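You operate a simulated robot arm through the tools that you are given. There is no shell and no other tool.

Carry out the task below with a simulated robot arm. There is one attempt and no reset: what you move stays moved.

JOB
Start stirrer 6 at 100 rpm and slide sign 6 to RUN.
Fine: key off while the brown plug goes into OUT 6, then on; shut the speed box lid again; stirrer 5 keeps its speed. Set down upright: brown plug.
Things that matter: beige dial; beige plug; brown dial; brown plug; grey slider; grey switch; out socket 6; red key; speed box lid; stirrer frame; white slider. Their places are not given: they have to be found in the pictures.

It is judged by the outcome, as a careful person would: the job done as asked, and still so three seconds after it is handed in. It fails if anything else is knocked over, pushed out of place, dropped, spilled or broken. Lids that push on must go on centred and level and be pressed home; caps that screw on are set level and turned clockwise until they are tight.

ROBOT AND FRAMES
A 6-joint arm with a two-finger parallel gripper, fixed in place. Base frame: the origin is on the floor under the middle of its stand, x ahead of it, y to its left, z up; the work surface is at about z = 854. Readings come in mm, rad, newtons and seconds.
With the tool pointing down near the work surface it reaches from about 360 to 760 mm from the base axis. Its first joint turns from -1.152 to 1.152 rad. Payload 2.45 kg.
Tool frame: the origin (TCP) lies between the finger pads and is the grasp point; the fingertips stand 24 mm ahead of it; z points along the fingers, y is the line along which they close. Largest opening 68 mm; finger width 17, thickness 10; the body of the gripper, 40 by 70 mm, starts 41 mm behind the TCP.
Orientation is that of the tool frame in the base frame, as a unit quaternion [w, x, y, z]. With the fingers straight down and closing along the base's y, the tool's x points along the base's -x, its y along +y and its z along -z.

CONTROLS
- The arm moves only by the tool nudge_tool. Its argument "steps" is a list of rows, each an object (a shift or turn left out is 0, a gripper value left out holds the last) with "slide": the shift along the base's x, y, z in cm, a list of three; "turn": the turn, a rotation vector about the base's x, y, z in rad, a list of three; "jaw": the closure, from 0 (fully open) to 1 (shut). In form: [{"slide": [x, y, z], "turn": [rx, ry, rz], "jaw": jaw}, ...]. A call has 1 to 20 rows; each row shifts and turns the commanded pose from where the row before left it. Each row takes 0.2 s and may step no farther than 50 mm and 0.15 rad from the row before; otherwise, or with a gripper value out of range, the whole call is refused. A pose out of reach is approached as far as the arm can. The call stops where the force on the tool passes 70 N (or 10 N more than at its start, if that is more) or the arm is blocked; 0.2 s more then pass. The fingers move at their own pace (about 108 mm/s each) and stop on an object; they squeeze with about 36 N. The grip force told is the motor's: it shows also when the fingers shut on nothing. Time passes only in rows, and 0.2 s behind the last, so rows that do not move let the fingers close. The reply holds the time, the measured pose of the TCP, the force on the tool along the base axes, the opening and the grip force, in the units named above and with some noise, with the torque about the TCP (base axes, N m) and any sound that the robot's microphone picked up.
- Cameras (640 x 400 px; columns grow to the right, rows downward): "scene" is fixed at [168.2, 423.3, 1449.1]; the picture's right is [-0.70, -0.71, 0.00], its down [-0.50, 0.50, -0.71] and it looks along [0.50, -0.50, -0.71] (base axes); focal length 344 px, centre (320, 200). "wrist" rides on the gripper at [84, 11, -75] in the tool frame; the picture's right is [-0.13, 0.99, 0.00], its down [-0.60, -0.08, -0.79] and it looks along [-0.79, -0.10, 0.61] (tool axes); focal length 251 px, centre (320, 200).
- camera(camera): a new picture of that camera. The clock stands still meanwhile.
- measure_at(camera, pixels): for up to 12 pixels [column, row] of the newest picture of that camera ("zoom" is the newest enlarged one), the place [x, y, z] in the base frame of the surface seen there, good to about 3 mm. The clock stands still meanwhile.
- close_up(camera, box): a new picture of the part [left, top, right, bottom] of that camera's present view, enlarged. The clock stands still meanwhile.
- hand_in(): hands the job in; it is judged then, once.

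Unless the task says otherwise, let go and move clear before handing in.

The tools are called after "Request:" by a JSON object that holds its "name" and its "arguments". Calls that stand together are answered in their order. nudge_tool: Moves the arm, as the interface text tells. Its arguments: {"type":"object","properties":{"steps":{"type":"array"}},"required":["steps"]} The other tools are called the same way: camera (camera) takes a picture; measure_at (camera, pixels) gives the place of the surface under pixels of a picture; close_up (camera, box) takes an enlarged picture of a part of a camera's view; hand_in () hands the job in.

At the start:

```text
t: 0.0
eef_pos: [396.3, 294.0, 1226.1]
tool_rot: [0.0, 0.0, 1.0, -0.001]
wrist_force: [1.0, -0.4, 0.4]
ft_torque: [0.0, -0.02, -0.01]
opening: 68.2
finger_force: 0.1
```

scene: 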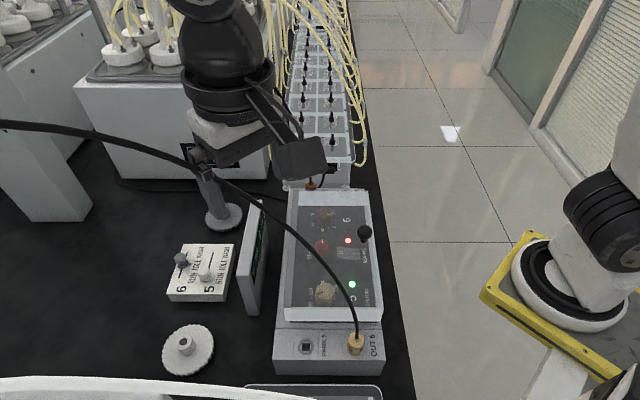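
wrist: 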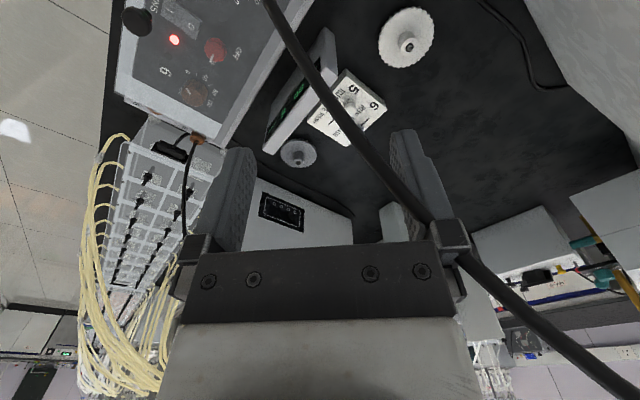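

The scene view shows the control box around (330,260), the sign block at (200,272) and a plug at (355,345). I will take enlarged pictures to identify all the parts.

Request:
{"name": "close_up", "arguments": {"camera": "scene", "box": [260, 170, 400, 260]}}

Request:
{"name": "close_up", "arguments": {"camera": "scene", "box": [250, 250, 410, 390]}}

Request:
{"name": "close_up", "arguments": {"camera": "scene", "box": [140, 220, 270, 320]}}

Request:
{"name": "close_up", "arguments": {"camera": "wrist", "box": [90, 0, 300, 150]}}

```text
4.44 times, centred on (330, 215) of scene
```

zoom: 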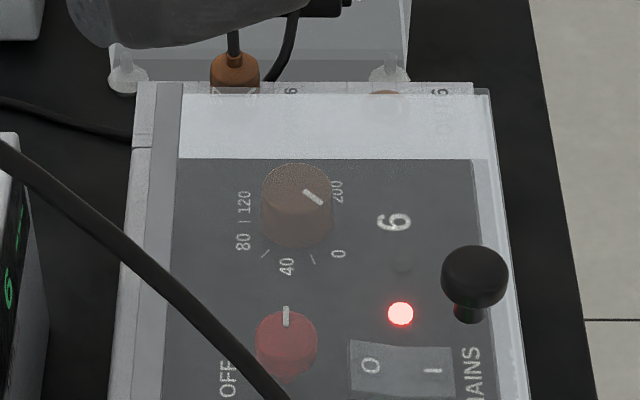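

```text
2.86 times, centred on (330, 320) of scene
```

zoom: 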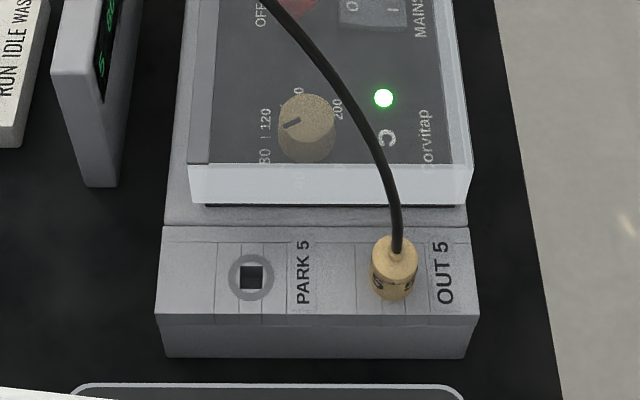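

```text
4.00 times, centred on (205, 270) of scene
```

zoom: 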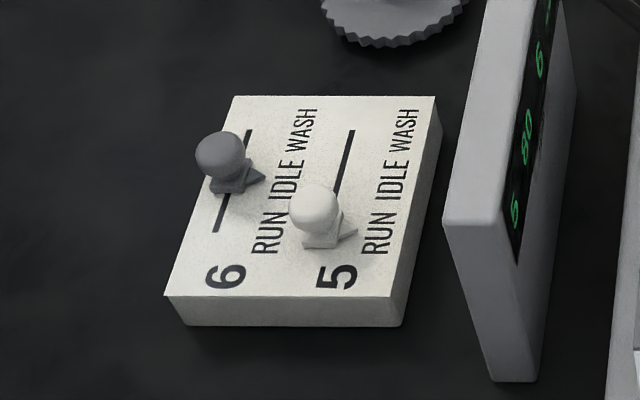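

```text
2.67 times, centred on (195, 75) of wrist
```

zoom: 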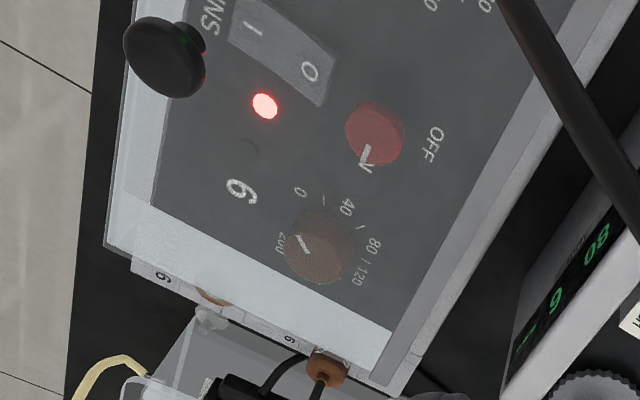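

The brown plug sits at the far end of the box, around (310,185), in what looks like a park socket. The lid is clear, with a black knob at (365,232). I will look closer at the display and the far end, and measure points.

Request:
{"name": "close_up", "arguments": {"camera": "wrist", "box": [120, 80, 280, 180]}}

Request:
{"name": "close_up", "arguments": {"camera": "wrist", "box": [250, 20, 400, 170]}}

Request:
{"name": "measure_at", "arguments": {"camera": "scene", "pixels": [[365, 231], [366, 240], [347, 240], [323, 217], [321, 247], [325, 291], [355, 340], [306, 345], [310, 185], [348, 255], [345, 192], [290, 193]]}}

Request:
{"name": "measure_at", "arguments": {"camera": "wrist", "pixels": [[137, 18], [212, 48], [195, 92], [199, 138], [170, 113], [185, 15], [118, 90], [290, 20], [345, 105], [372, 100], [350, 100], [300, 150]]}}

```text
4.00 times, centred on (200, 130) of wrist
```

zoom: 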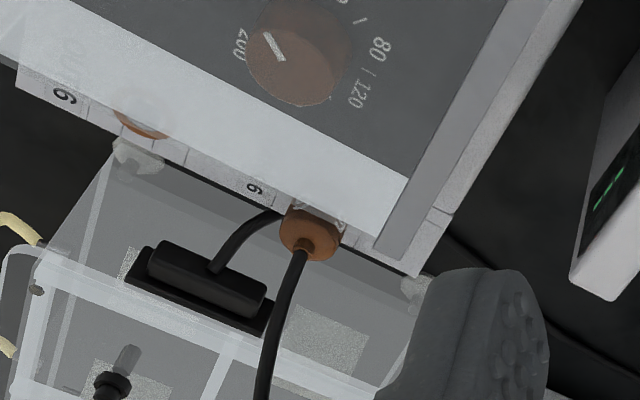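

```text
2.67 times, centred on (325, 95) of wrist
```

zoom: 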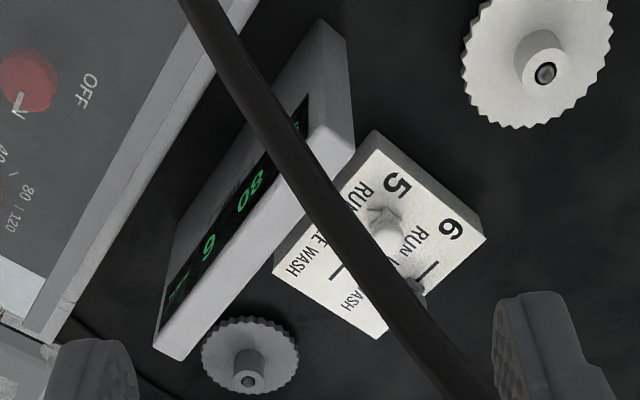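

```text
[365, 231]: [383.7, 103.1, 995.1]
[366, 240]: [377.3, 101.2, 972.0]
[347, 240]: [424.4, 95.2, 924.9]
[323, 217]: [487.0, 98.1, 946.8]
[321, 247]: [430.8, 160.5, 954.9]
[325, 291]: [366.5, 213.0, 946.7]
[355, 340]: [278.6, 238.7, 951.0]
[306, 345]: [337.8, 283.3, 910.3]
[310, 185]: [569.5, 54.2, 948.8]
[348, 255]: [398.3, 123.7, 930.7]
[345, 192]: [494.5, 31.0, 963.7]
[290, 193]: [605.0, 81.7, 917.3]
```

```text
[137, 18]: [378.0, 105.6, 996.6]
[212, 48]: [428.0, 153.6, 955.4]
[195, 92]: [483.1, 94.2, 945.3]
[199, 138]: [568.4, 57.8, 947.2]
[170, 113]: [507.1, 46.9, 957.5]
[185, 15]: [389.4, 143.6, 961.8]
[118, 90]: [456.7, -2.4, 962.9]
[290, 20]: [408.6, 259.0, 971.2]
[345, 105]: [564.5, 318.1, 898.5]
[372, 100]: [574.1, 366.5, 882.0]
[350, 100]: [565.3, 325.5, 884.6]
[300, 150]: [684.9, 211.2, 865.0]
```

The lid top is at about z 963, its knob near [380,104,996], and the brown plug near [569,56]. A cable crosses over the lid, so I need its path and the lid's structure before moving.

Request:
{"name": "measure_at", "arguments": {"camera": "scene", "pixels": [[351, 310], [342, 285], [330, 266], [310, 246], [285, 222], [255, 201], [225, 182], [190, 164], [140, 146], [80, 134], [30, 126], [356, 326]]}}

Request:
{"name": "measure_at", "arguments": {"camera": "wrist", "pixels": [[275, 10], [310, 70], [340, 115], [380, 165], [410, 200], [500, 290], [560, 335], [620, 380], [155, 111], [188, 195], [300, 152], [352, 105]]}}

Request:
{"name": "close_up", "arguments": {"camera": "scene", "box": [240, 180, 320, 330]}}

Request:
{"name": "close_up", "arguments": {"camera": "scene", "box": [270, 150, 390, 220]}}

```text
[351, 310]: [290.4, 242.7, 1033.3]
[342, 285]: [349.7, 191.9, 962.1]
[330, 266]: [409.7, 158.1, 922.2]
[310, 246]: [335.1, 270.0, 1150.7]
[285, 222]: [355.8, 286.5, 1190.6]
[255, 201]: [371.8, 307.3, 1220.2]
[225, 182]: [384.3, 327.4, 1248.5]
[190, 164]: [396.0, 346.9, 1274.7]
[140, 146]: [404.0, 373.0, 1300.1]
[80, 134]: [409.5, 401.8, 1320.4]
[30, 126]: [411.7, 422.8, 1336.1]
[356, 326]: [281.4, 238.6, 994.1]
```

```text
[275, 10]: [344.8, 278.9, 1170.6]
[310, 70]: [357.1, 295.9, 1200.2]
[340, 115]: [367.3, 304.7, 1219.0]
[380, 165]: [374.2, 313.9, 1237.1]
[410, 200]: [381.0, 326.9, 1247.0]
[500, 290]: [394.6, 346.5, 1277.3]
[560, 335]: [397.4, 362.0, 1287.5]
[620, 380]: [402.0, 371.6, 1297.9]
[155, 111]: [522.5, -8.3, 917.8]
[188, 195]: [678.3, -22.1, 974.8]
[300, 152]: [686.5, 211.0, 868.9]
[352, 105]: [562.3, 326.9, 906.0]
```

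```text
2.67 times, centred on (280, 255) of scene
```

zoom: 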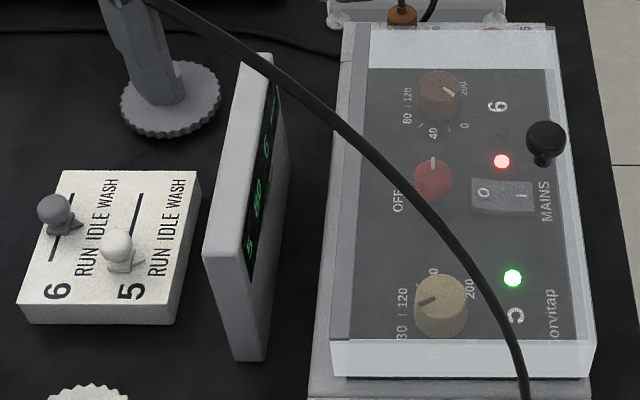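

```text
5.33 times, centred on (330, 185) of scene
```

zoom: 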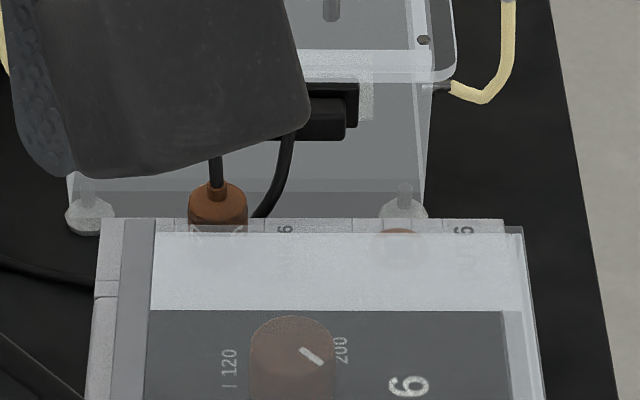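

The cable rises from the beige plug through [335,270,1150] and [384,327,1248], close to the gripper's present place. I will move away from it to +x/-y first and then rotate the tool by -45° to line up with the box and look along it.

Request:
{"name": "nudge_tool", "arguments": {"steps": [{"slide": [2, -4, 0]}, {"slide": [2, -4, 0]}, {"slide": [2, -4, -1]}, {"slide": [1, -3, -1], "turn": [0, 0, -0.131]}, {"slide": [0, 0, -1], "turn": [0, 0, -0.131]}, {"slide": [0, 0, -1], "turn": [0, 0, -0.131]}, {"turn": [0, 0, -0.131]}, {"turn": [0, 0, -0.131]}, {"turn": [0, 0, -0.131]}]}}

```text
t: 2.0
eef_pos: [466.5, 143.8, 1185.8]
tool_rot: [0.001, 0.384, 0.923, -0.001]
wrist_force: [-0.7, 0.3, -1.2]
ft_torque: [0.01, -0.01, 0.0]
opening: 68.0
finger_force: 0.1
```

Request:
{"name": "camera", "arguments": {"camera": "wrist"}}

Request:
{"name": "camera", "arguments": {"camera": "scene"}}

```text
taken
```

wrist: 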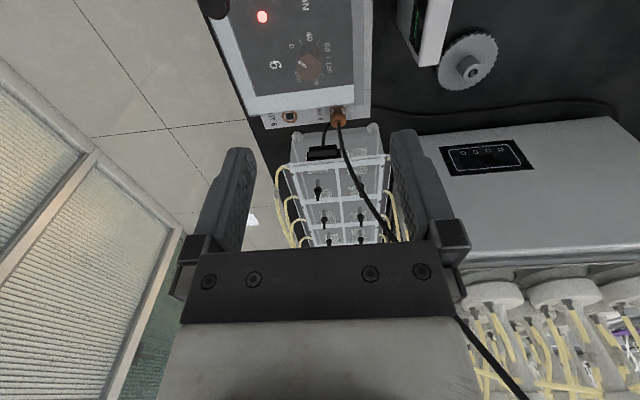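

```text
taken
```

scene: 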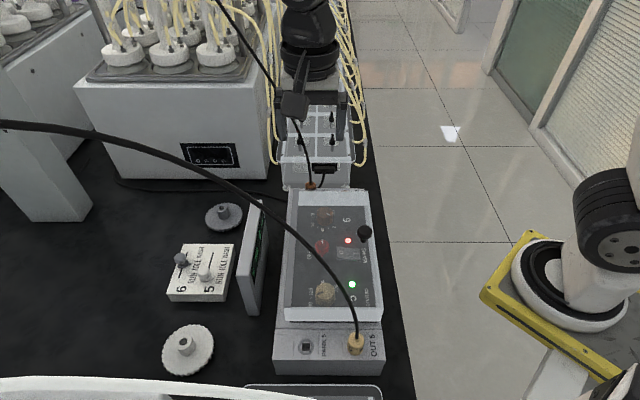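

The wrist view now shows the OUT 6 socket near (290,117) and the brown plug at (338,117) with its cable rising up past the gripper. I'll enlarge these and measure.

Request:
{"name": "close_up", "arguments": {"camera": "wrist", "box": [240, 70, 400, 170]}}

Request:
{"name": "measure_at", "arguments": {"camera": "wrist", "pixels": [[290, 117], [338, 112], [338, 122], [340, 130], [350, 170], [370, 205], [385, 225], [252, 113], [368, 100], [270, 127], [465, 325], [510, 385]]}}

Request:
{"name": "measure_at", "arguments": {"camera": "scene", "pixels": [[310, 183], [306, 165], [300, 140], [285, 105], [260, 62], [240, 35], [220, 8], [348, 190], [290, 190], [286, 200], [279, 325], [380, 327]]}}

```text
4.00 times, centred on (320, 120) of wrist
```

zoom: 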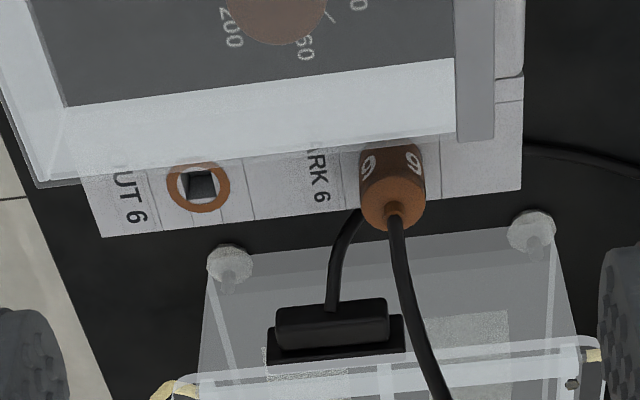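

```text
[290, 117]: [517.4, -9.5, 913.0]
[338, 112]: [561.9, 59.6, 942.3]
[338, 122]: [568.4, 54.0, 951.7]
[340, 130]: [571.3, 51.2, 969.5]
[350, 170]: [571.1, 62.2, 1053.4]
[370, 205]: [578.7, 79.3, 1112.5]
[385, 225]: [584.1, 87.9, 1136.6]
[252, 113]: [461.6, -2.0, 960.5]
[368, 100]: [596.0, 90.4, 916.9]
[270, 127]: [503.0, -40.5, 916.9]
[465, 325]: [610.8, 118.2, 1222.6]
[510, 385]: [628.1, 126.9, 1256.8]
```

```text
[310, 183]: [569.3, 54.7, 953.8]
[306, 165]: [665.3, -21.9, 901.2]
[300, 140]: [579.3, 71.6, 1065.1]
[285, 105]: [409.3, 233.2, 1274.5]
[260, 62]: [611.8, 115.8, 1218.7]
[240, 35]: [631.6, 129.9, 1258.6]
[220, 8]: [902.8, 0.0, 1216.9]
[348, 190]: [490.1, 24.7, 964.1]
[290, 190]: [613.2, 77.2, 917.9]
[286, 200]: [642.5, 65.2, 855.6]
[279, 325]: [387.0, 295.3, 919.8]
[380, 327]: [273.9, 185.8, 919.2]
```

The OUT 6 socket is near [517,-10,915] and has a square hole; the plug stands about 37 mm proud of the surface. I'll measure edges in the enlarged view to get the box orientation.

Request:
{"name": "measure_at", "arguments": {"camera": "zoom", "pixels": [[110, 231], [513, 184], [178, 187], [222, 185], [198, 166], [200, 209], [198, 178], [300, 200], [60, 165], [445, 125], [390, 190], [392, 215]]}}

Request:
{"name": "close_up", "arguments": {"camera": "wrist", "box": [190, 0, 390, 125]}}

```text
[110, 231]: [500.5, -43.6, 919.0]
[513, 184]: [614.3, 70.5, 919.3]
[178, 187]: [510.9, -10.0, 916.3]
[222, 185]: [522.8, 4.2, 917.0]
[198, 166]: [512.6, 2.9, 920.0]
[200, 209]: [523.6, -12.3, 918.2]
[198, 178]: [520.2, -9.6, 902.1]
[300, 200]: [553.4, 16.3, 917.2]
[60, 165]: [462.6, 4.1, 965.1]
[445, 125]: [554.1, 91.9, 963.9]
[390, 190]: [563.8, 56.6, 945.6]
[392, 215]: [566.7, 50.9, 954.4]
```

```text
3.20 times, centred on (290, 62) of wrist
```

zoom: 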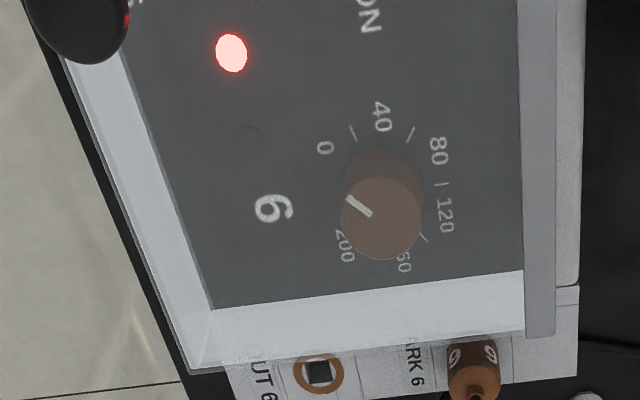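

The box is rotated exactly 45°, OUT 6 is about [517.5,-4], the plug about [571,51], and the brown dial's line points at 0, so 100 is the tick facing left. Next I'll measure the lid's hinge strip, the knob, the display and the sign sliders.

Request:
{"name": "close_up", "arguments": {"camera": "scene", "box": [240, 180, 400, 280]}}

Request:
{"name": "measure_at", "arguments": {"camera": "zoom", "pixels": [[185, 200], [200, 200], [215, 200], [228, 200], [245, 200], [260, 200], [500, 190], [488, 212], [500, 230], [520, 200], [548, 200], [560, 250]]}}

Request:
{"name": "measure_at", "arguments": {"camera": "scene", "pixels": [[181, 256], [181, 262], [205, 271], [205, 278], [192, 298], [225, 297], [260, 200], [245, 275], [250, 305], [200, 246], [232, 246], [170, 298]]}}

Request:
{"name": "close_up", "arguments": {"camera": "scene", "box": [220, 190, 290, 320]}}

```text
4.00 times, centred on (320, 230) of scene
```

zoom: 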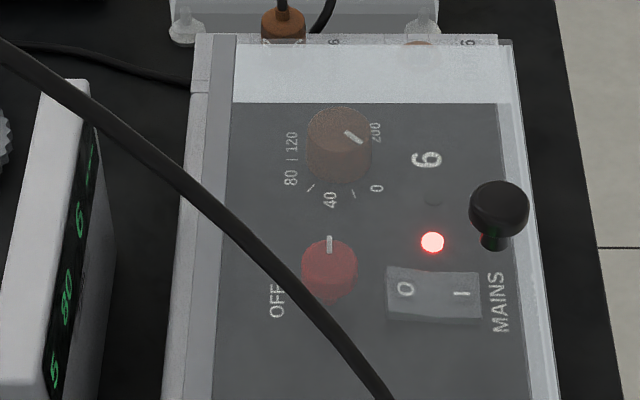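

```text
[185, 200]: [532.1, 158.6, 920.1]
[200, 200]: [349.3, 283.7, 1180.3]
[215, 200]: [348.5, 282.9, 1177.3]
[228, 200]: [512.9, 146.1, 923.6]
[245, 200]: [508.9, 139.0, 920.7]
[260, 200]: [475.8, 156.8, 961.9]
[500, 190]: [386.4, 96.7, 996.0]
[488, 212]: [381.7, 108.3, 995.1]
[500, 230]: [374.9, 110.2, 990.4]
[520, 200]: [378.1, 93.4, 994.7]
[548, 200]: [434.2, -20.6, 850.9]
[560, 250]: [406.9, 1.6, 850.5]
```

```text
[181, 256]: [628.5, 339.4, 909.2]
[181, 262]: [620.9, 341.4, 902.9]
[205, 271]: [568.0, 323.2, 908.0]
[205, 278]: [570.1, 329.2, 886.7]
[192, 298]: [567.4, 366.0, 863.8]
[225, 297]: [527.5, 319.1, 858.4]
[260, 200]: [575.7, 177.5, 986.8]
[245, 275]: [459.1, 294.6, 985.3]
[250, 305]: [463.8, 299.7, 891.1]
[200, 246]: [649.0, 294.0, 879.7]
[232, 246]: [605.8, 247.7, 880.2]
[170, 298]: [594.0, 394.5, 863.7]
```

```text
3.08 times, centred on (255, 255) of scene
```

zoom: 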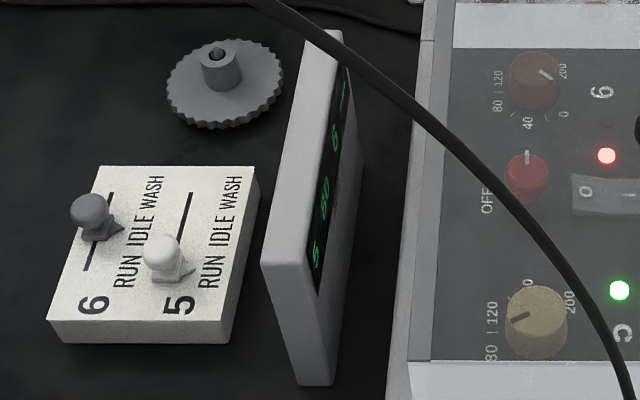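

The display stands at u≈530 with its top near z 987, leaving room for the lid to swing left, and the sign sliders sit around [625,340] (grey) and [568,325] (white). I'll measure the grey hinge strip from the wrist view to find the hinge height.

Request:
{"name": "close_up", "arguments": {"camera": "wrist", "box": [190, 0, 390, 125]}}

Request:
{"name": "measure_at", "arguments": {"camera": "zoom", "pixels": [[535, 100], [540, 200], [540, 325], [570, 100], [570, 270], [555, 350], [500, 285], [515, 320], [225, 350], [195, 365], [200, 310], [510, 240]]}}

Request:
{"name": "close_up", "arguments": {"camera": "wrist", "box": [320, 60, 400, 130]}}

```text
3.20 times, centred on (290, 62) of wrist
```

zoom: 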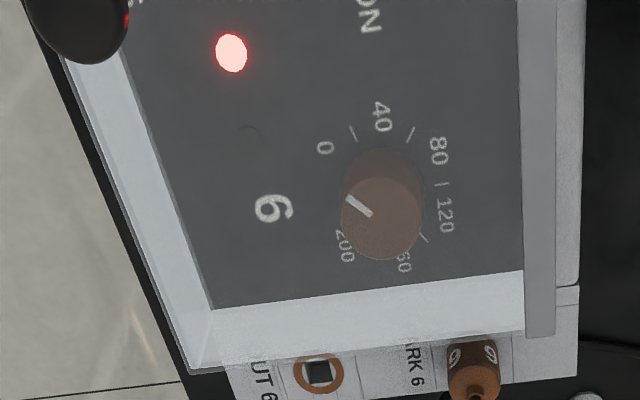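

```text
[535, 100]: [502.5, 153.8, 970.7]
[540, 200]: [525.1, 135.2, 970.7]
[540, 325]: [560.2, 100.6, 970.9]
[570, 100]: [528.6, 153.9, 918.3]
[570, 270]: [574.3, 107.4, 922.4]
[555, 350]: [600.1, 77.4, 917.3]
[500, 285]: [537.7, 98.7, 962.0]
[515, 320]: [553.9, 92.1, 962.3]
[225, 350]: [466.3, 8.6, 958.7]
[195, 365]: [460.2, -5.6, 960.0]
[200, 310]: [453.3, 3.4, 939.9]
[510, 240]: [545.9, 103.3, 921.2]
```

```text
5.71 times, centred on (360, 95) of wrist
```

zoom: 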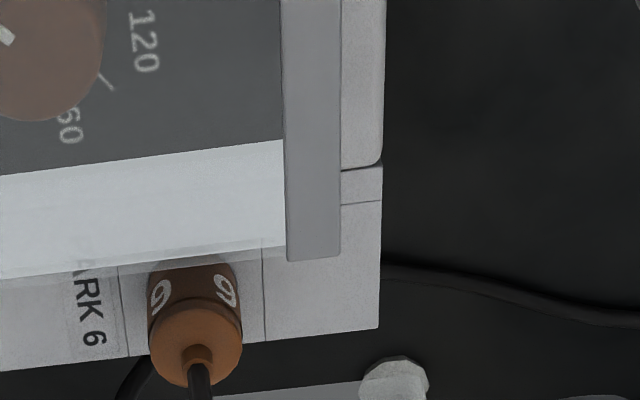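

The strip is a hinge post: its top is at z≈971 at u≈464, so the lid should swing about its upper left edge. I will turn the tool +90° so that it closes along the hinge line, and move above the black knob at about [381,101].

Request:
{"name": "nudge_tool", "arguments": {"steps": [{"slide": [-0.77, -0.39, -0.7], "turn": [0, 0, 0.1428]}, {"slide": [-0.77, -0.39, -0.7], "turn": [0, 0, 0.1428]}, {"slide": [-0.77, -0.39, -0.7], "turn": [0, 0, 0.1428]}, {"slide": [-0.77, -0.39, -0.7], "turn": [0, 0, 0.1428]}, {"slide": [-0.77, -0.39, -0.7], "turn": [0, 0, 0.1428]}, {"slide": [-0.77, -0.39, -0.7], "turn": [0, 0, 0.1428]}, {"slide": [-0.77, -0.39, -0.7], "turn": [0, 0, 0.1428]}, {"slide": [-0.77, -0.39, -0.7], "turn": [0, 0, 0.1428]}, {"slide": [-0.77, -0.39, -0.7], "turn": [0, 0, 0.1428]}, {"slide": [-0.77, -0.39, -0.7], "turn": [0, 0, 0.1428]}, {"slide": [-0.77, -0.39, -0.7], "turn": [0, 0, 0.1428]}]}}

Request:
{"name": "camera", "arguments": {"camera": "wrist"}}

Request:
{"name": "camera", "arguments": {"camera": "scene"}}

```text
t: 4.4
eef_pos: [381.1, 101.4, 1109.4]
tool_rot: [0.001, -0.384, 0.924, 0.0]
wrist_force: [0.0, 0.5, 0.8]
ft_torque: [-0.01, 0.0, -0.04]
opening: 68.2
finger_force: 0.1
```

```text
taken
```

wrist: 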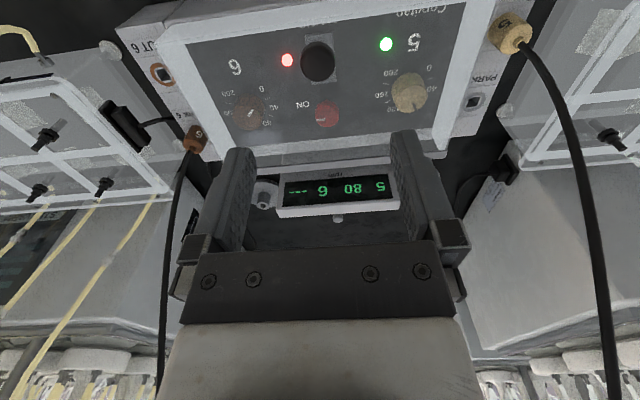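

```text
taken
```

scene: 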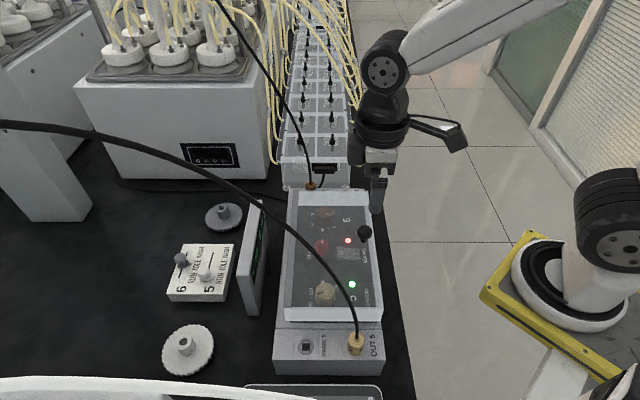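

The display reads 5: 80 and 6: ---, and the knob is at (318,62) in the wrist view. I'll refine the knob's position before descending.

Request:
{"name": "close_up", "arguments": {"camera": "wrist", "box": [220, 20, 440, 150]}}

Request:
{"name": "measure_at", "arguments": {"camera": "wrist", "pixels": [[318, 62], [304, 60], [333, 62], [318, 47], [318, 78], [310, 70], [326, 70], [270, 20], [380, 15], [240, 160], [430, 150], [350, 150]]}}

Request:
{"name": "measure_at", "arguments": {"camera": "scene", "pixels": [[365, 228], [365, 231], [359, 231], [371, 231], [365, 235], [362, 233], [368, 229], [366, 240]]}}

```text
2.91 times, centred on (330, 85) of wrist
```

zoom: 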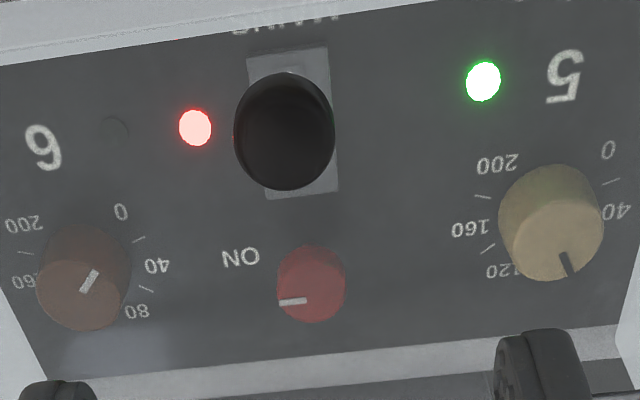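

```text
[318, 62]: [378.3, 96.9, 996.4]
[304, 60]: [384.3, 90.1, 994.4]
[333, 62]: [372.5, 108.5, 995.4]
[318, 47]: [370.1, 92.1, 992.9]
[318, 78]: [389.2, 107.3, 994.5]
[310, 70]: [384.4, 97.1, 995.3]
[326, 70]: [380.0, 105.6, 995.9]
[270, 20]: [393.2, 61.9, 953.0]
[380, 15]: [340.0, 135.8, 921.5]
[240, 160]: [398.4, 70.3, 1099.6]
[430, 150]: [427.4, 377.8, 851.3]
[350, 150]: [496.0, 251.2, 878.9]
```

```text
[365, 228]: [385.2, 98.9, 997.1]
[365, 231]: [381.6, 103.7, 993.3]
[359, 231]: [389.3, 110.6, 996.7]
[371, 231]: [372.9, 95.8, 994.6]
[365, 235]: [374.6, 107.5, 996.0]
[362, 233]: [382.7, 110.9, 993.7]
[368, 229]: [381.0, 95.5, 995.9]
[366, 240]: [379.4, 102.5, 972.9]
```

The knob head centre is about [380,101], top at z 996, so the gripper is over it. I will descend to z≈993 with open fingers, then close.

Request:
{"name": "nudge_tool", "arguments": {"steps": [{"slide": [0, 0, -4]}, {"slide": [-0.1, 0, -4]}, {"slide": [0, 0, -2]}, {"slide": [0, 0, -1.6]}, {}]}}

Request:
{"name": "close_up", "arguments": {"camera": "scene", "box": [300, 170, 460, 270]}}

```text
t: 5.6
eef_pos: [380.3, 101.5, 992.9]
tool_rot: [0.0, -0.383, 0.924, 0.0]
wrist_force: [0.7, 0.3, -0.3]
ft_torque: [0.03, 0.02, -0.06]
opening: 68.0
finger_force: 0.0
```

```text
4.00 times, centred on (380, 220) of scene
```

zoom: 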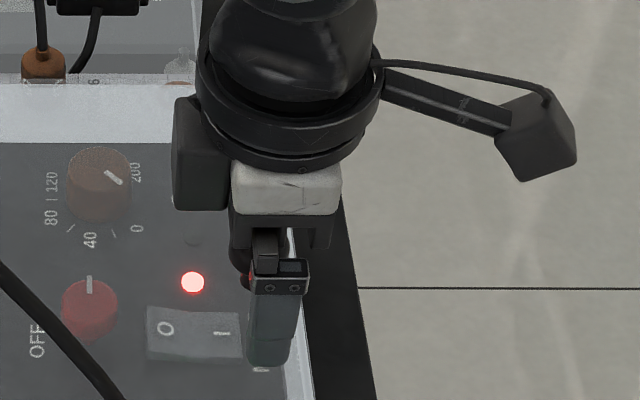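

The fingers straddle the knob with no contact force. I will close on it.

Request:
{"name": "nudge_tool", "arguments": {"steps": [{"jaw": 1}, {}, {}]}}

Request:
{"name": "camera", "arguments": {"camera": "wrist"}}

```text
t: 6.4
eef_pos: [382.3, 99.5, 991.3]
tool_rot: [0.0, -0.381, 0.924, 0.0]
wrist_force: [21.3, -31.9, -4.0]
ft_torque: [-0.58, 0.28, -0.03]
opening: 25.5
finger_force: 40.9
```

```text
taken
```

wrist: 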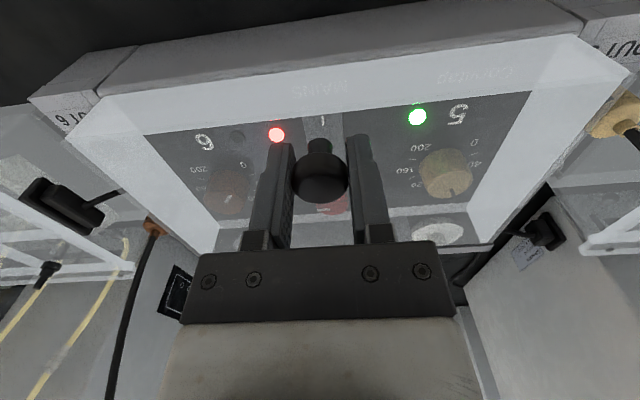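

Gripped the knob at 25.5 mm, but it pulls about 37 N sideways along +x/-y, so my centring is off by some 3 mm. I will shift the command that way to relieve it.

Request:
{"name": "nudge_tool", "arguments": {"steps": [{"slide": [0.2, -0.23, 0]}, {}]}}

```text
t: 7.0
eef_pos: [382.2, 100.1, 992.6]
tool_rot: [0.001, -0.382, 0.924, 0.001]
wrist_force: [-0.4, -1.5, 3.6]
ft_torque: [0.54, -0.52, -0.09]
opening: 25.2
finger_force: 41.1
```

The side force is gone. Now I start lifting the knob along the lid's arc in small steps and read the forces.

Request:
{"name": "nudge_tool", "arguments": {"steps": [{"slide": [0.07, 0.07, 0.5]}, {"slide": [0.07, 0.07, 0.5]}, {}]}}

Request:
{"name": "camera", "arguments": {"camera": "scene"}}

```text
t: 7.8
eef_pos: [383.2, 100.7, 1000.6]
tool_rot: [-0.002, -0.383, 0.924, 0.001]
wrist_force: [-4.3, 3.7, -9.9]
ft_torque: [-0.69, 0.77, 0.02]
opening: 25.5
finger_force: 40.9
```

```text
taken
```

scene: 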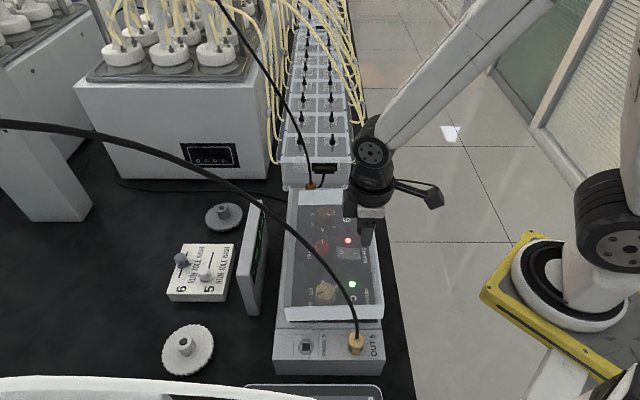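

The knob rose about 8 mm with roughly 10 N of pull. I'll look closely to see whether the lid is hinging open.

Request:
{"name": "close_up", "arguments": {"camera": "scene", "box": [270, 180, 430, 340]}}

Request:
{"name": "camera", "arguments": {"camera": "wrist"}}

```text
2.50 times, centred on (350, 260) of scene
```

zoom: 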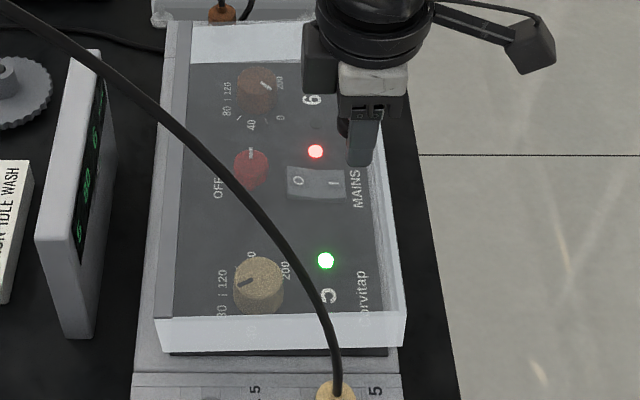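

```text
taken
```

wrist: 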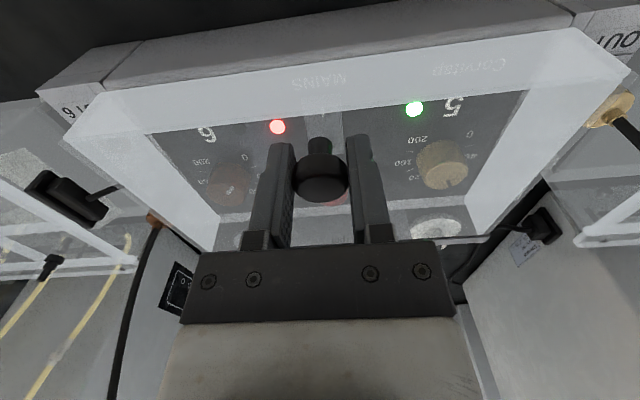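

The lid's right edge is rising with the knob, so it hinges on the left. I continue along the arc, tilting the tool partway with the lid.

Request:
{"name": "nudge_tool", "arguments": {"steps": [{"slide": [0.375, 0.375, 1.42], "turn": [-0.05, 0.05, 0]}, {"slide": [0.41, 0.41, 1.12], "turn": [-0.05, 0.05, 0]}, {"slide": [0.477, 0.477, 1.06], "turn": [-0.05, 0.05, 0]}, {}]}}

Request:
{"name": "camera", "arguments": {"camera": "scene"}}

```text
t: 8.8
eef_pos: [393.5, 112.3, 1037.1]
tool_rot: [-0.1, -0.379, 0.919, -0.04]
wrist_force: [-16.1, -7.9, -0.3]
ft_torque: [-0.72, 0.74, 0.03]
opening: 25.2
finger_force: 40.8
```

```text
taken
```

scene: 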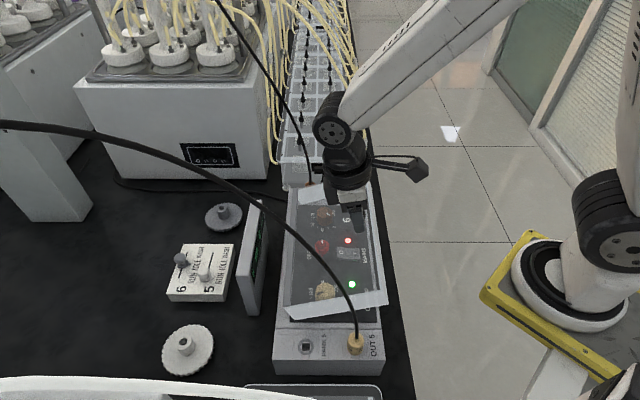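

The lid is opening cleanly (about 22°), with 17 N pulling against +u, which puts the hinge at about u=465, z=970. I'll follow a refined arc.

Request:
{"name": "nudge_tool", "arguments": {"steps": [{"slide": [0.265, 0.265, 0.91], "turn": [-0.042, 0.042, 0]}, {"slide": [0.587, 0.587, 0.96], "turn": [-0.042, 0.042, 0]}, {"slide": [0.643, 0.643, 0.87], "turn": [-0.042, 0.042, 0]}, {"slide": [0.707, 0.707, 0.78], "turn": [-0.042, 0.042, 0]}, {}]}}

Request:
{"name": "camera", "arguments": {"camera": "scene"}}

Request:
{"name": "camera", "arguments": {"camera": "wrist"}}

```text
t: 10.0
eef_pos: [417.5, 133.9, 1075.5]
tool_rot: [-0.209, -0.373, 0.9, -0.086]
wrist_force: [-19.0, -2.7, 4.8]
ft_torque: [-0.72, 0.83, -0.01]
opening: 25.1
finger_force: 40.5
```

```text
taken
```

scene: 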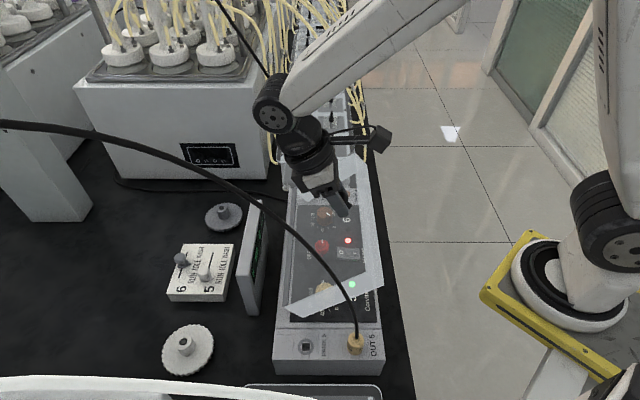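

```text
taken
```

wrist: 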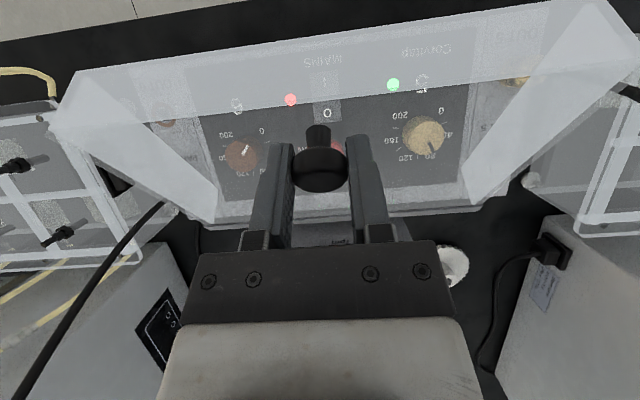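

The lid is at about 45° and follows the hand; forces stay small. I'll continue the arc.

Request:
{"name": "nudge_tool", "arguments": {"steps": [{"slide": [0.7, 0.8, 0.6], "turn": [-0.03, 0.03, 0]}, {"slide": [0.78, 0.82, 0.5], "turn": [-0.03, 0.03, 0]}, {"slide": [0.834, 0.834, 0.42], "turn": [-0.03, 0.03, 0]}, {"slide": [0.863, 0.863, 0.32], "turn": [-0.03, 0.03, 0]}, {}]}}

Request:
{"name": "camera", "arguments": {"camera": "scene"}}

```text
t: 11.2
eef_pos: [450.5, 167.8, 1091.4]
tool_rot: [-0.281, -0.364, 0.881, -0.116]
wrist_force: [-9.4, 2.0, 0.0]
ft_torque: [-0.33, 0.33, -0.11]
opening: 24.2
finger_force: 40.3
```

```text
taken
```

scene: 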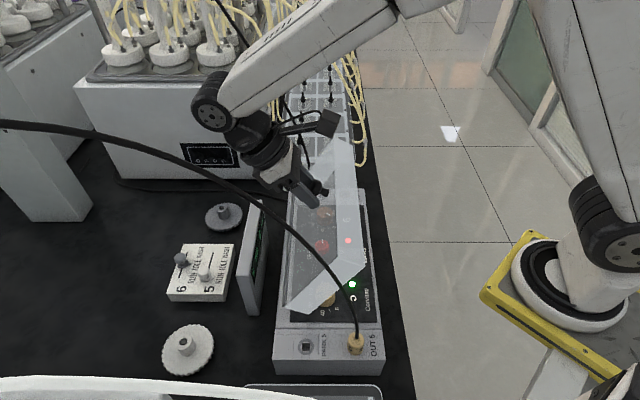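

The lid is now near 67° with little force. I continue to vertical and slightly beyond, without more tilt.

Request:
{"name": "nudge_tool", "arguments": {"steps": [{"slide": [0.877, 0.877, 0.2]}, {"slide": [0.891, 0.891, 0.08]}, {"slide": [0.898, 0.898, -0.05]}, {"slide": [0.884, 0.884, -0.17]}, {}]}}

Request:
{"name": "camera", "arguments": {"camera": "scene"}}

Request:
{"name": "camera", "arguments": {"camera": "wrist"}}

```text
t: 12.4
eef_pos: [486.0, 203.0, 1094.6]
tool_rot: [-0.282, -0.363, 0.881, -0.116]
wrist_force: [-0.3, 0.3, 0.2]
ft_torque: [0.02, 0.01, -0.03]
opening: 0.3
finger_force: 23.4
```

```text
taken
```

scene: 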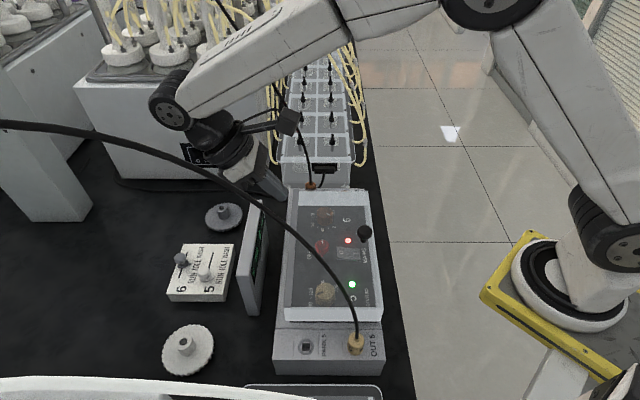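

```text
taken
```

wrist: 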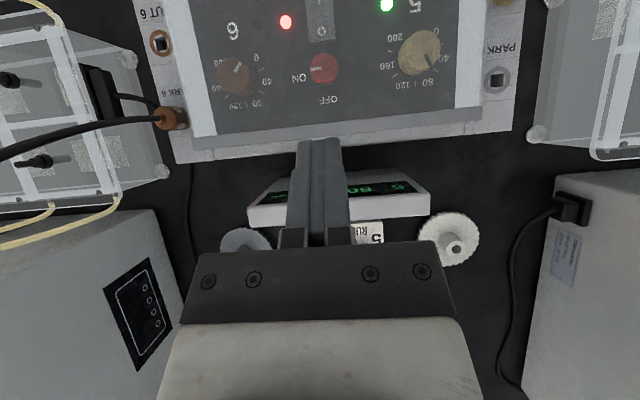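

The knob slipped out near the top and the lid swung shut again; my arc was too tight (the data fit a hinge at u≈483, z≈963, radius ≈144). I'll check that nothing was disturbed before trying again.

Request:
{"name": "close_up", "arguments": {"camera": "scene", "box": [260, 170, 400, 260]}}

Request:
{"name": "close_up", "arguments": {"camera": "wrist", "box": [140, 0, 540, 170]}}

Request:
{"name": "close_up", "arguments": {"camera": "scene", "box": [250, 250, 410, 390]}}

```text
4.44 times, centred on (330, 215) of scene
```

zoom: 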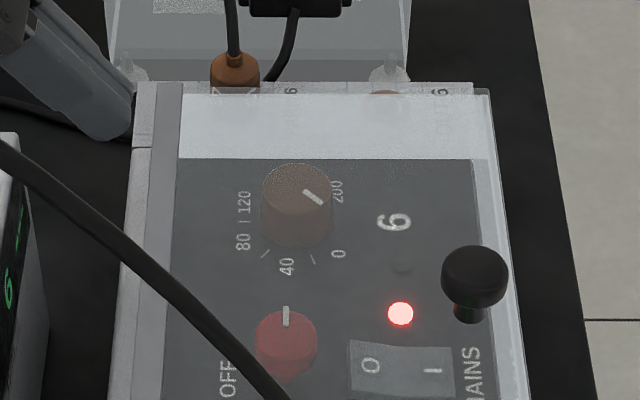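

```text
1.60 times, centred on (340, 85) of wrist
```

zoom: 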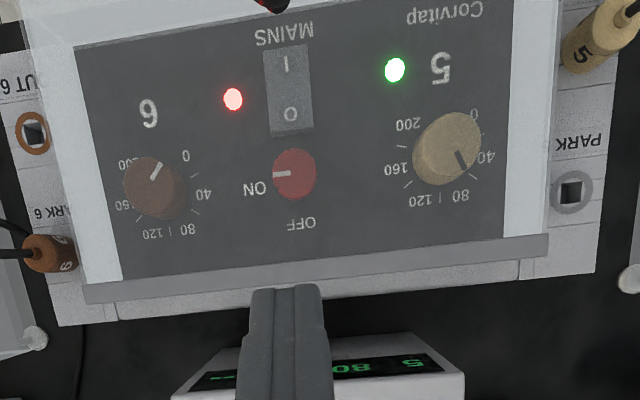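

```text
2.86 times, centred on (330, 320) of scene
```

zoom: 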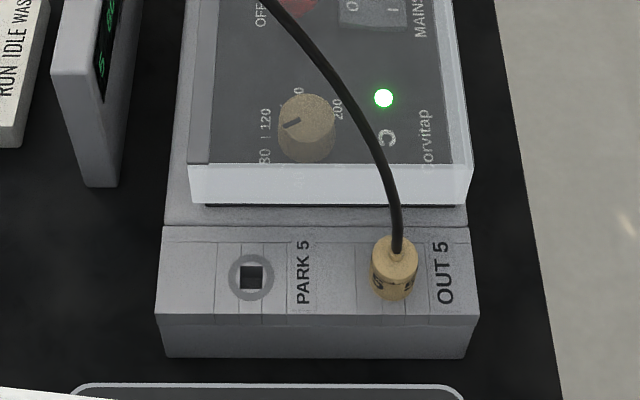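

Everything is unchanged and the lid is closed properly. I'll measure the hinge strip's cross-section from this nearer view to settle the hinge line.

Request:
{"name": "close_up", "arguments": {"camera": "wrist", "box": [400, 110, 500, 170]}}

Request:
{"name": "measure_at", "arguments": {"camera": "wrist", "pixels": [[440, 130], [440, 135], [440, 139], [440, 143], [440, 147], [440, 150], [440, 153], [400, 140], [240, 158], [240, 165], [240, 150], [320, 2]]}}

```text
6.40 times, centred on (450, 140) of wrist
```

zoom: 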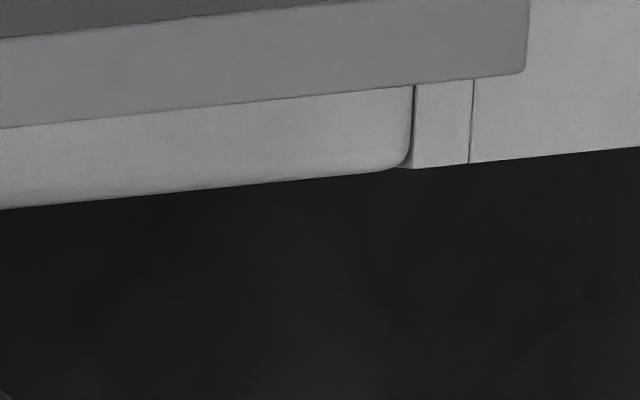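

```text
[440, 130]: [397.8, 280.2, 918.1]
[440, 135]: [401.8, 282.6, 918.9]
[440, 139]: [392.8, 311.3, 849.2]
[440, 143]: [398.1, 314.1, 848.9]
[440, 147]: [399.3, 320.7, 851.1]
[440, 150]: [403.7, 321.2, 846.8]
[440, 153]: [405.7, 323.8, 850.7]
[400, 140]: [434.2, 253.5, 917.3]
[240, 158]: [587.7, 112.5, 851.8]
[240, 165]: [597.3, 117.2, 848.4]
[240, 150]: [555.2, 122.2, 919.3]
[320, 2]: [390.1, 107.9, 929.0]
```

Request:
{"name": "measure_at", "arguments": {"camera": "zoom", "pixels": [[200, 30], [200, 70], [200, 100], [400, 20], [400, 60], [500, 20], [500, 65], [200, 130], [200, 175], [560, 60], [100, 20], [440, 120]]}}

```text
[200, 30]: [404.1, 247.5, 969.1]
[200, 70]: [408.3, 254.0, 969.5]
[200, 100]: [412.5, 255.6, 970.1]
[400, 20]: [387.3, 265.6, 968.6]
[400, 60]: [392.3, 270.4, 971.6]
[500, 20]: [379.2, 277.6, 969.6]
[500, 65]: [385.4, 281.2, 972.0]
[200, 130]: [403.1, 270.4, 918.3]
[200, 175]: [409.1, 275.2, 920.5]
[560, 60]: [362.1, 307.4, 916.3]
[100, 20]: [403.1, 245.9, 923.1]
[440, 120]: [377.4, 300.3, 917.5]
```

The strip is 14 mm wide at u≈459–473 with top z≈970. I'll return above the knob, untilt, and open the fingers for a second try with force-guided corrections.

Request:
{"name": "nudge_tool", "arguments": {"steps": [{"slide": [-2.08, -2.06, 0], "turn": [0.0876, -0.0876, 0], "jaw": 0}, {"slide": [-2.08, -2.06, 0], "turn": [0.0876, -0.0876, 0]}, {"slide": [-2.08, -2.06, -0.2], "turn": [0.0876, -0.0876, 0]}, {"slide": [-2.08, -2.06, -0.5], "turn": [0.0876, -0.0876, 0]}, {"slide": [-2.08, -2.06, -0.5], "turn": [0.0876, -0.0876, 0]}, {"slide": [0, 0, -2]}, {}]}}

Request:
{"name": "camera", "arguments": {"camera": "wrist"}}

```text
t: 14.0
eef_pos: [381.7, 100.2, 1059.8]
tool_rot: [0.001, -0.382, 0.924, 0.001]
wrist_force: [-0.3, 0.5, -0.4]
ft_torque: [0.01, -0.01, -0.01]
opening: 68.1
finger_force: 0.0
```

```text
taken
```

wrist: 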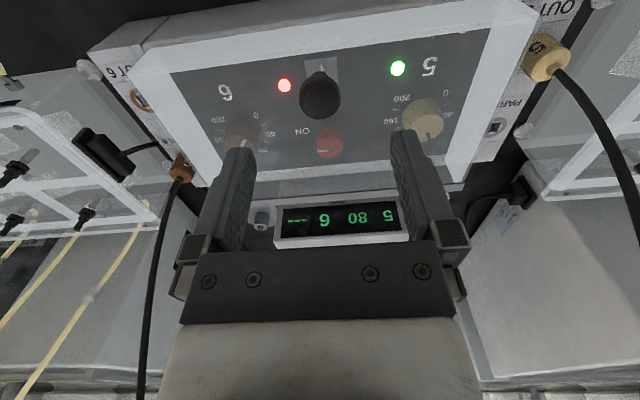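

Back above the knob with the fingers open and the tool vertical. I descend to z≈990 and close again.

Request:
{"name": "nudge_tool", "arguments": {"steps": [{"slide": [0, 0, -3]}, {"slide": [0, 0, -2.5]}, {"slide": [0, 0, -1.45]}, {}, {"jaw": 1}, {}, {}]}}

Request:
{"name": "close_up", "arguments": {"camera": "wrist", "box": [220, 100, 420, 225]}}

```text
t: 15.6
eef_pos: [383.5, 99.6, 991.2]
tool_rot: [0.002, -0.382, 0.924, 0.0]
wrist_force: [-2.4, 7.9, 37.3]
ft_torque: [0.64, 0.16, -0.1]
opening: 25.3
finger_force: 40.5
```

```text
3.20 times, centred on (320, 162) of wrist
```

zoom: 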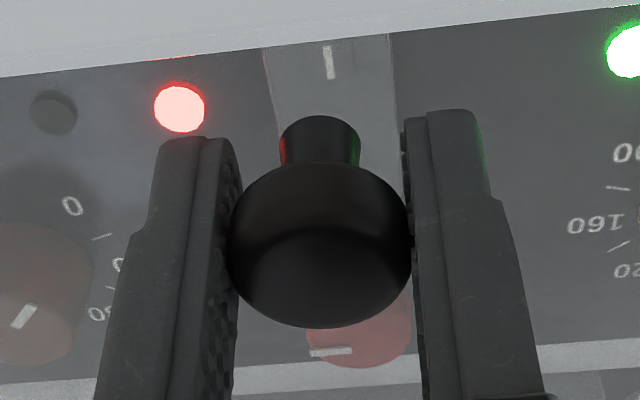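

The knob is held at 25.3 mm, but there is about 37 N upward, so the fingertips are likely resting on the lid top. I'll raise slightly to relieve it.

Request:
{"name": "nudge_tool", "arguments": {"steps": [{"slide": [0.05, -0.05, 0.2]}, {}]}}

```text
t: 16.2
eef_pos: [383.1, 100.5, 992.9]
tool_rot: [0.001, -0.383, 0.924, 0.0]
wrist_force: [14.5, 25.0, -10.9]
ft_torque: [-0.37, 0.44, -0.06]
opening: 25.2
finger_force: 40.8
```

I'm holding the knob with modest forces. I'll lift along a larger arc to about 23° and then measure the lid itself to pin down the hinge.

Request:
{"name": "nudge_tool", "arguments": {"steps": [{"slide": [0.36, 0.36, 1.4], "turn": [-0.053, 0.053, 0]}, {"slide": [0.354, 0.354, 1.34], "turn": [-0.053, 0.053, 0]}, {"slide": [0.438, 0.438, 1.31], "turn": [-0.053, 0.053, 0]}, {"slide": [0.53, 0.53, 1.22], "turn": [-0.053, 0.053, 0]}, {}]}}

Request:
{"name": "close_up", "arguments": {"camera": "scene", "box": [260, 160, 420, 340]}}

Request:
{"name": "camera", "arguments": {"camera": "wrist"}}

```text
t: 17.4
eef_pos: [398.0, 115.5, 1045.9]
tool_rot: [-0.14, -0.378, 0.913, -0.058]
wrist_force: [-4.5, -14.3, -3.1]
ft_torque: [-0.79, 0.79, -0.01]
opening: 25.6
finger_force: 41.1
```

```text
2.22 times, centred on (340, 250) of scene
```

zoom: 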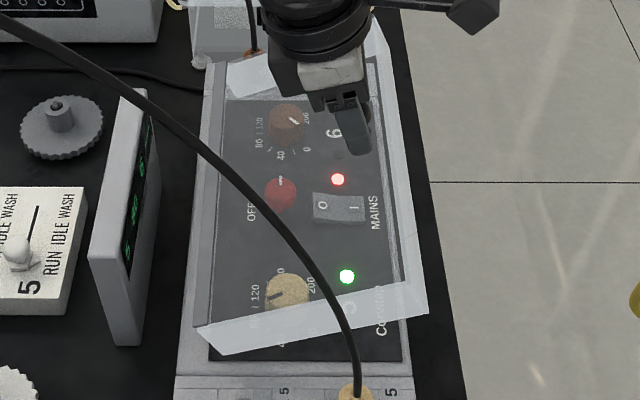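

```text
taken
```

wrist: 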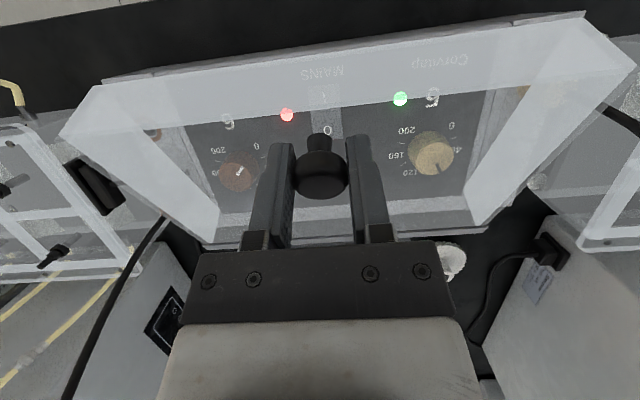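

The lid is partly open; the near wall polygon is visible in the enlarged view. I'll measure its corners in 3D.

Request:
{"name": "measure_at", "arguments": {"camera": "zoom", "pixels": [[205, 332], [230, 345], [300, 325], [350, 315], [400, 290], [415, 305], [420, 310], [205, 315], [205, 280], [215, 345], [390, 60], [235, 80]]}}

Request:
{"name": "measure_at", "arguments": {"camera": "wrist", "pixels": [[95, 100], [75, 130], [570, 20], [620, 65], [200, 220], [480, 210], [150, 160], [560, 130], [440, 220], [240, 235], [500, 40], [110, 105]]}}

```text
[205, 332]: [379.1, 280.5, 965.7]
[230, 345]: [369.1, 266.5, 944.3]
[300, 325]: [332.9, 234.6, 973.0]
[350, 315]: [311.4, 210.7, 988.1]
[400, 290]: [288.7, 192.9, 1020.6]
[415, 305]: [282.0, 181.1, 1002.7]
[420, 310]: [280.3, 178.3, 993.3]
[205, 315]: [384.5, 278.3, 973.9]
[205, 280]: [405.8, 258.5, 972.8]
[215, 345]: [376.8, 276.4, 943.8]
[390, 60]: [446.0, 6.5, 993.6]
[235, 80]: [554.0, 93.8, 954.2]
```

```text
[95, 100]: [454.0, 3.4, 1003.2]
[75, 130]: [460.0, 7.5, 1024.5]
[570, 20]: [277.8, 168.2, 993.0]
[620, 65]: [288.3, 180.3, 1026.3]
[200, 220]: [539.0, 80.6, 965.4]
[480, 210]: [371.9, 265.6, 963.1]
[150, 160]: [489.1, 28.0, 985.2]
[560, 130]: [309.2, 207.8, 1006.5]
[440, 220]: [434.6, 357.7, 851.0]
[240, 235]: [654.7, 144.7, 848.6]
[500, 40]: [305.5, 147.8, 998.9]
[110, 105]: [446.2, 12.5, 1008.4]
```

The strip stayed at z≈972 while the lid's right top corner rose to about (u 331, z 1026), so the hinge is near u≈468, z≈964. I'll measure along the near wall's top and bottom edges for a better fit.

Request:
{"name": "measure_at", "arguments": {"camera": "zoom", "pixels": [[220, 326], [250, 319], [280, 313], [310, 306], [345, 299], [380, 292], [405, 287], [240, 349], [280, 341], [330, 330], [380, 320], [424, 311]]}}

```text
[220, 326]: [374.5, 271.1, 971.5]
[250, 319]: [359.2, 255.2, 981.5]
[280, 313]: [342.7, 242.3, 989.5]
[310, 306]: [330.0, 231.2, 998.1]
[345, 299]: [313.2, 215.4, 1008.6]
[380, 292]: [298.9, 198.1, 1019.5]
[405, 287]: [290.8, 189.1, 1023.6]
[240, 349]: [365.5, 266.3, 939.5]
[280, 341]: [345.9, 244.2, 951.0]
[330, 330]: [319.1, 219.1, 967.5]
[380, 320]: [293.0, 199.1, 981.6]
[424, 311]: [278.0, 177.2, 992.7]
```

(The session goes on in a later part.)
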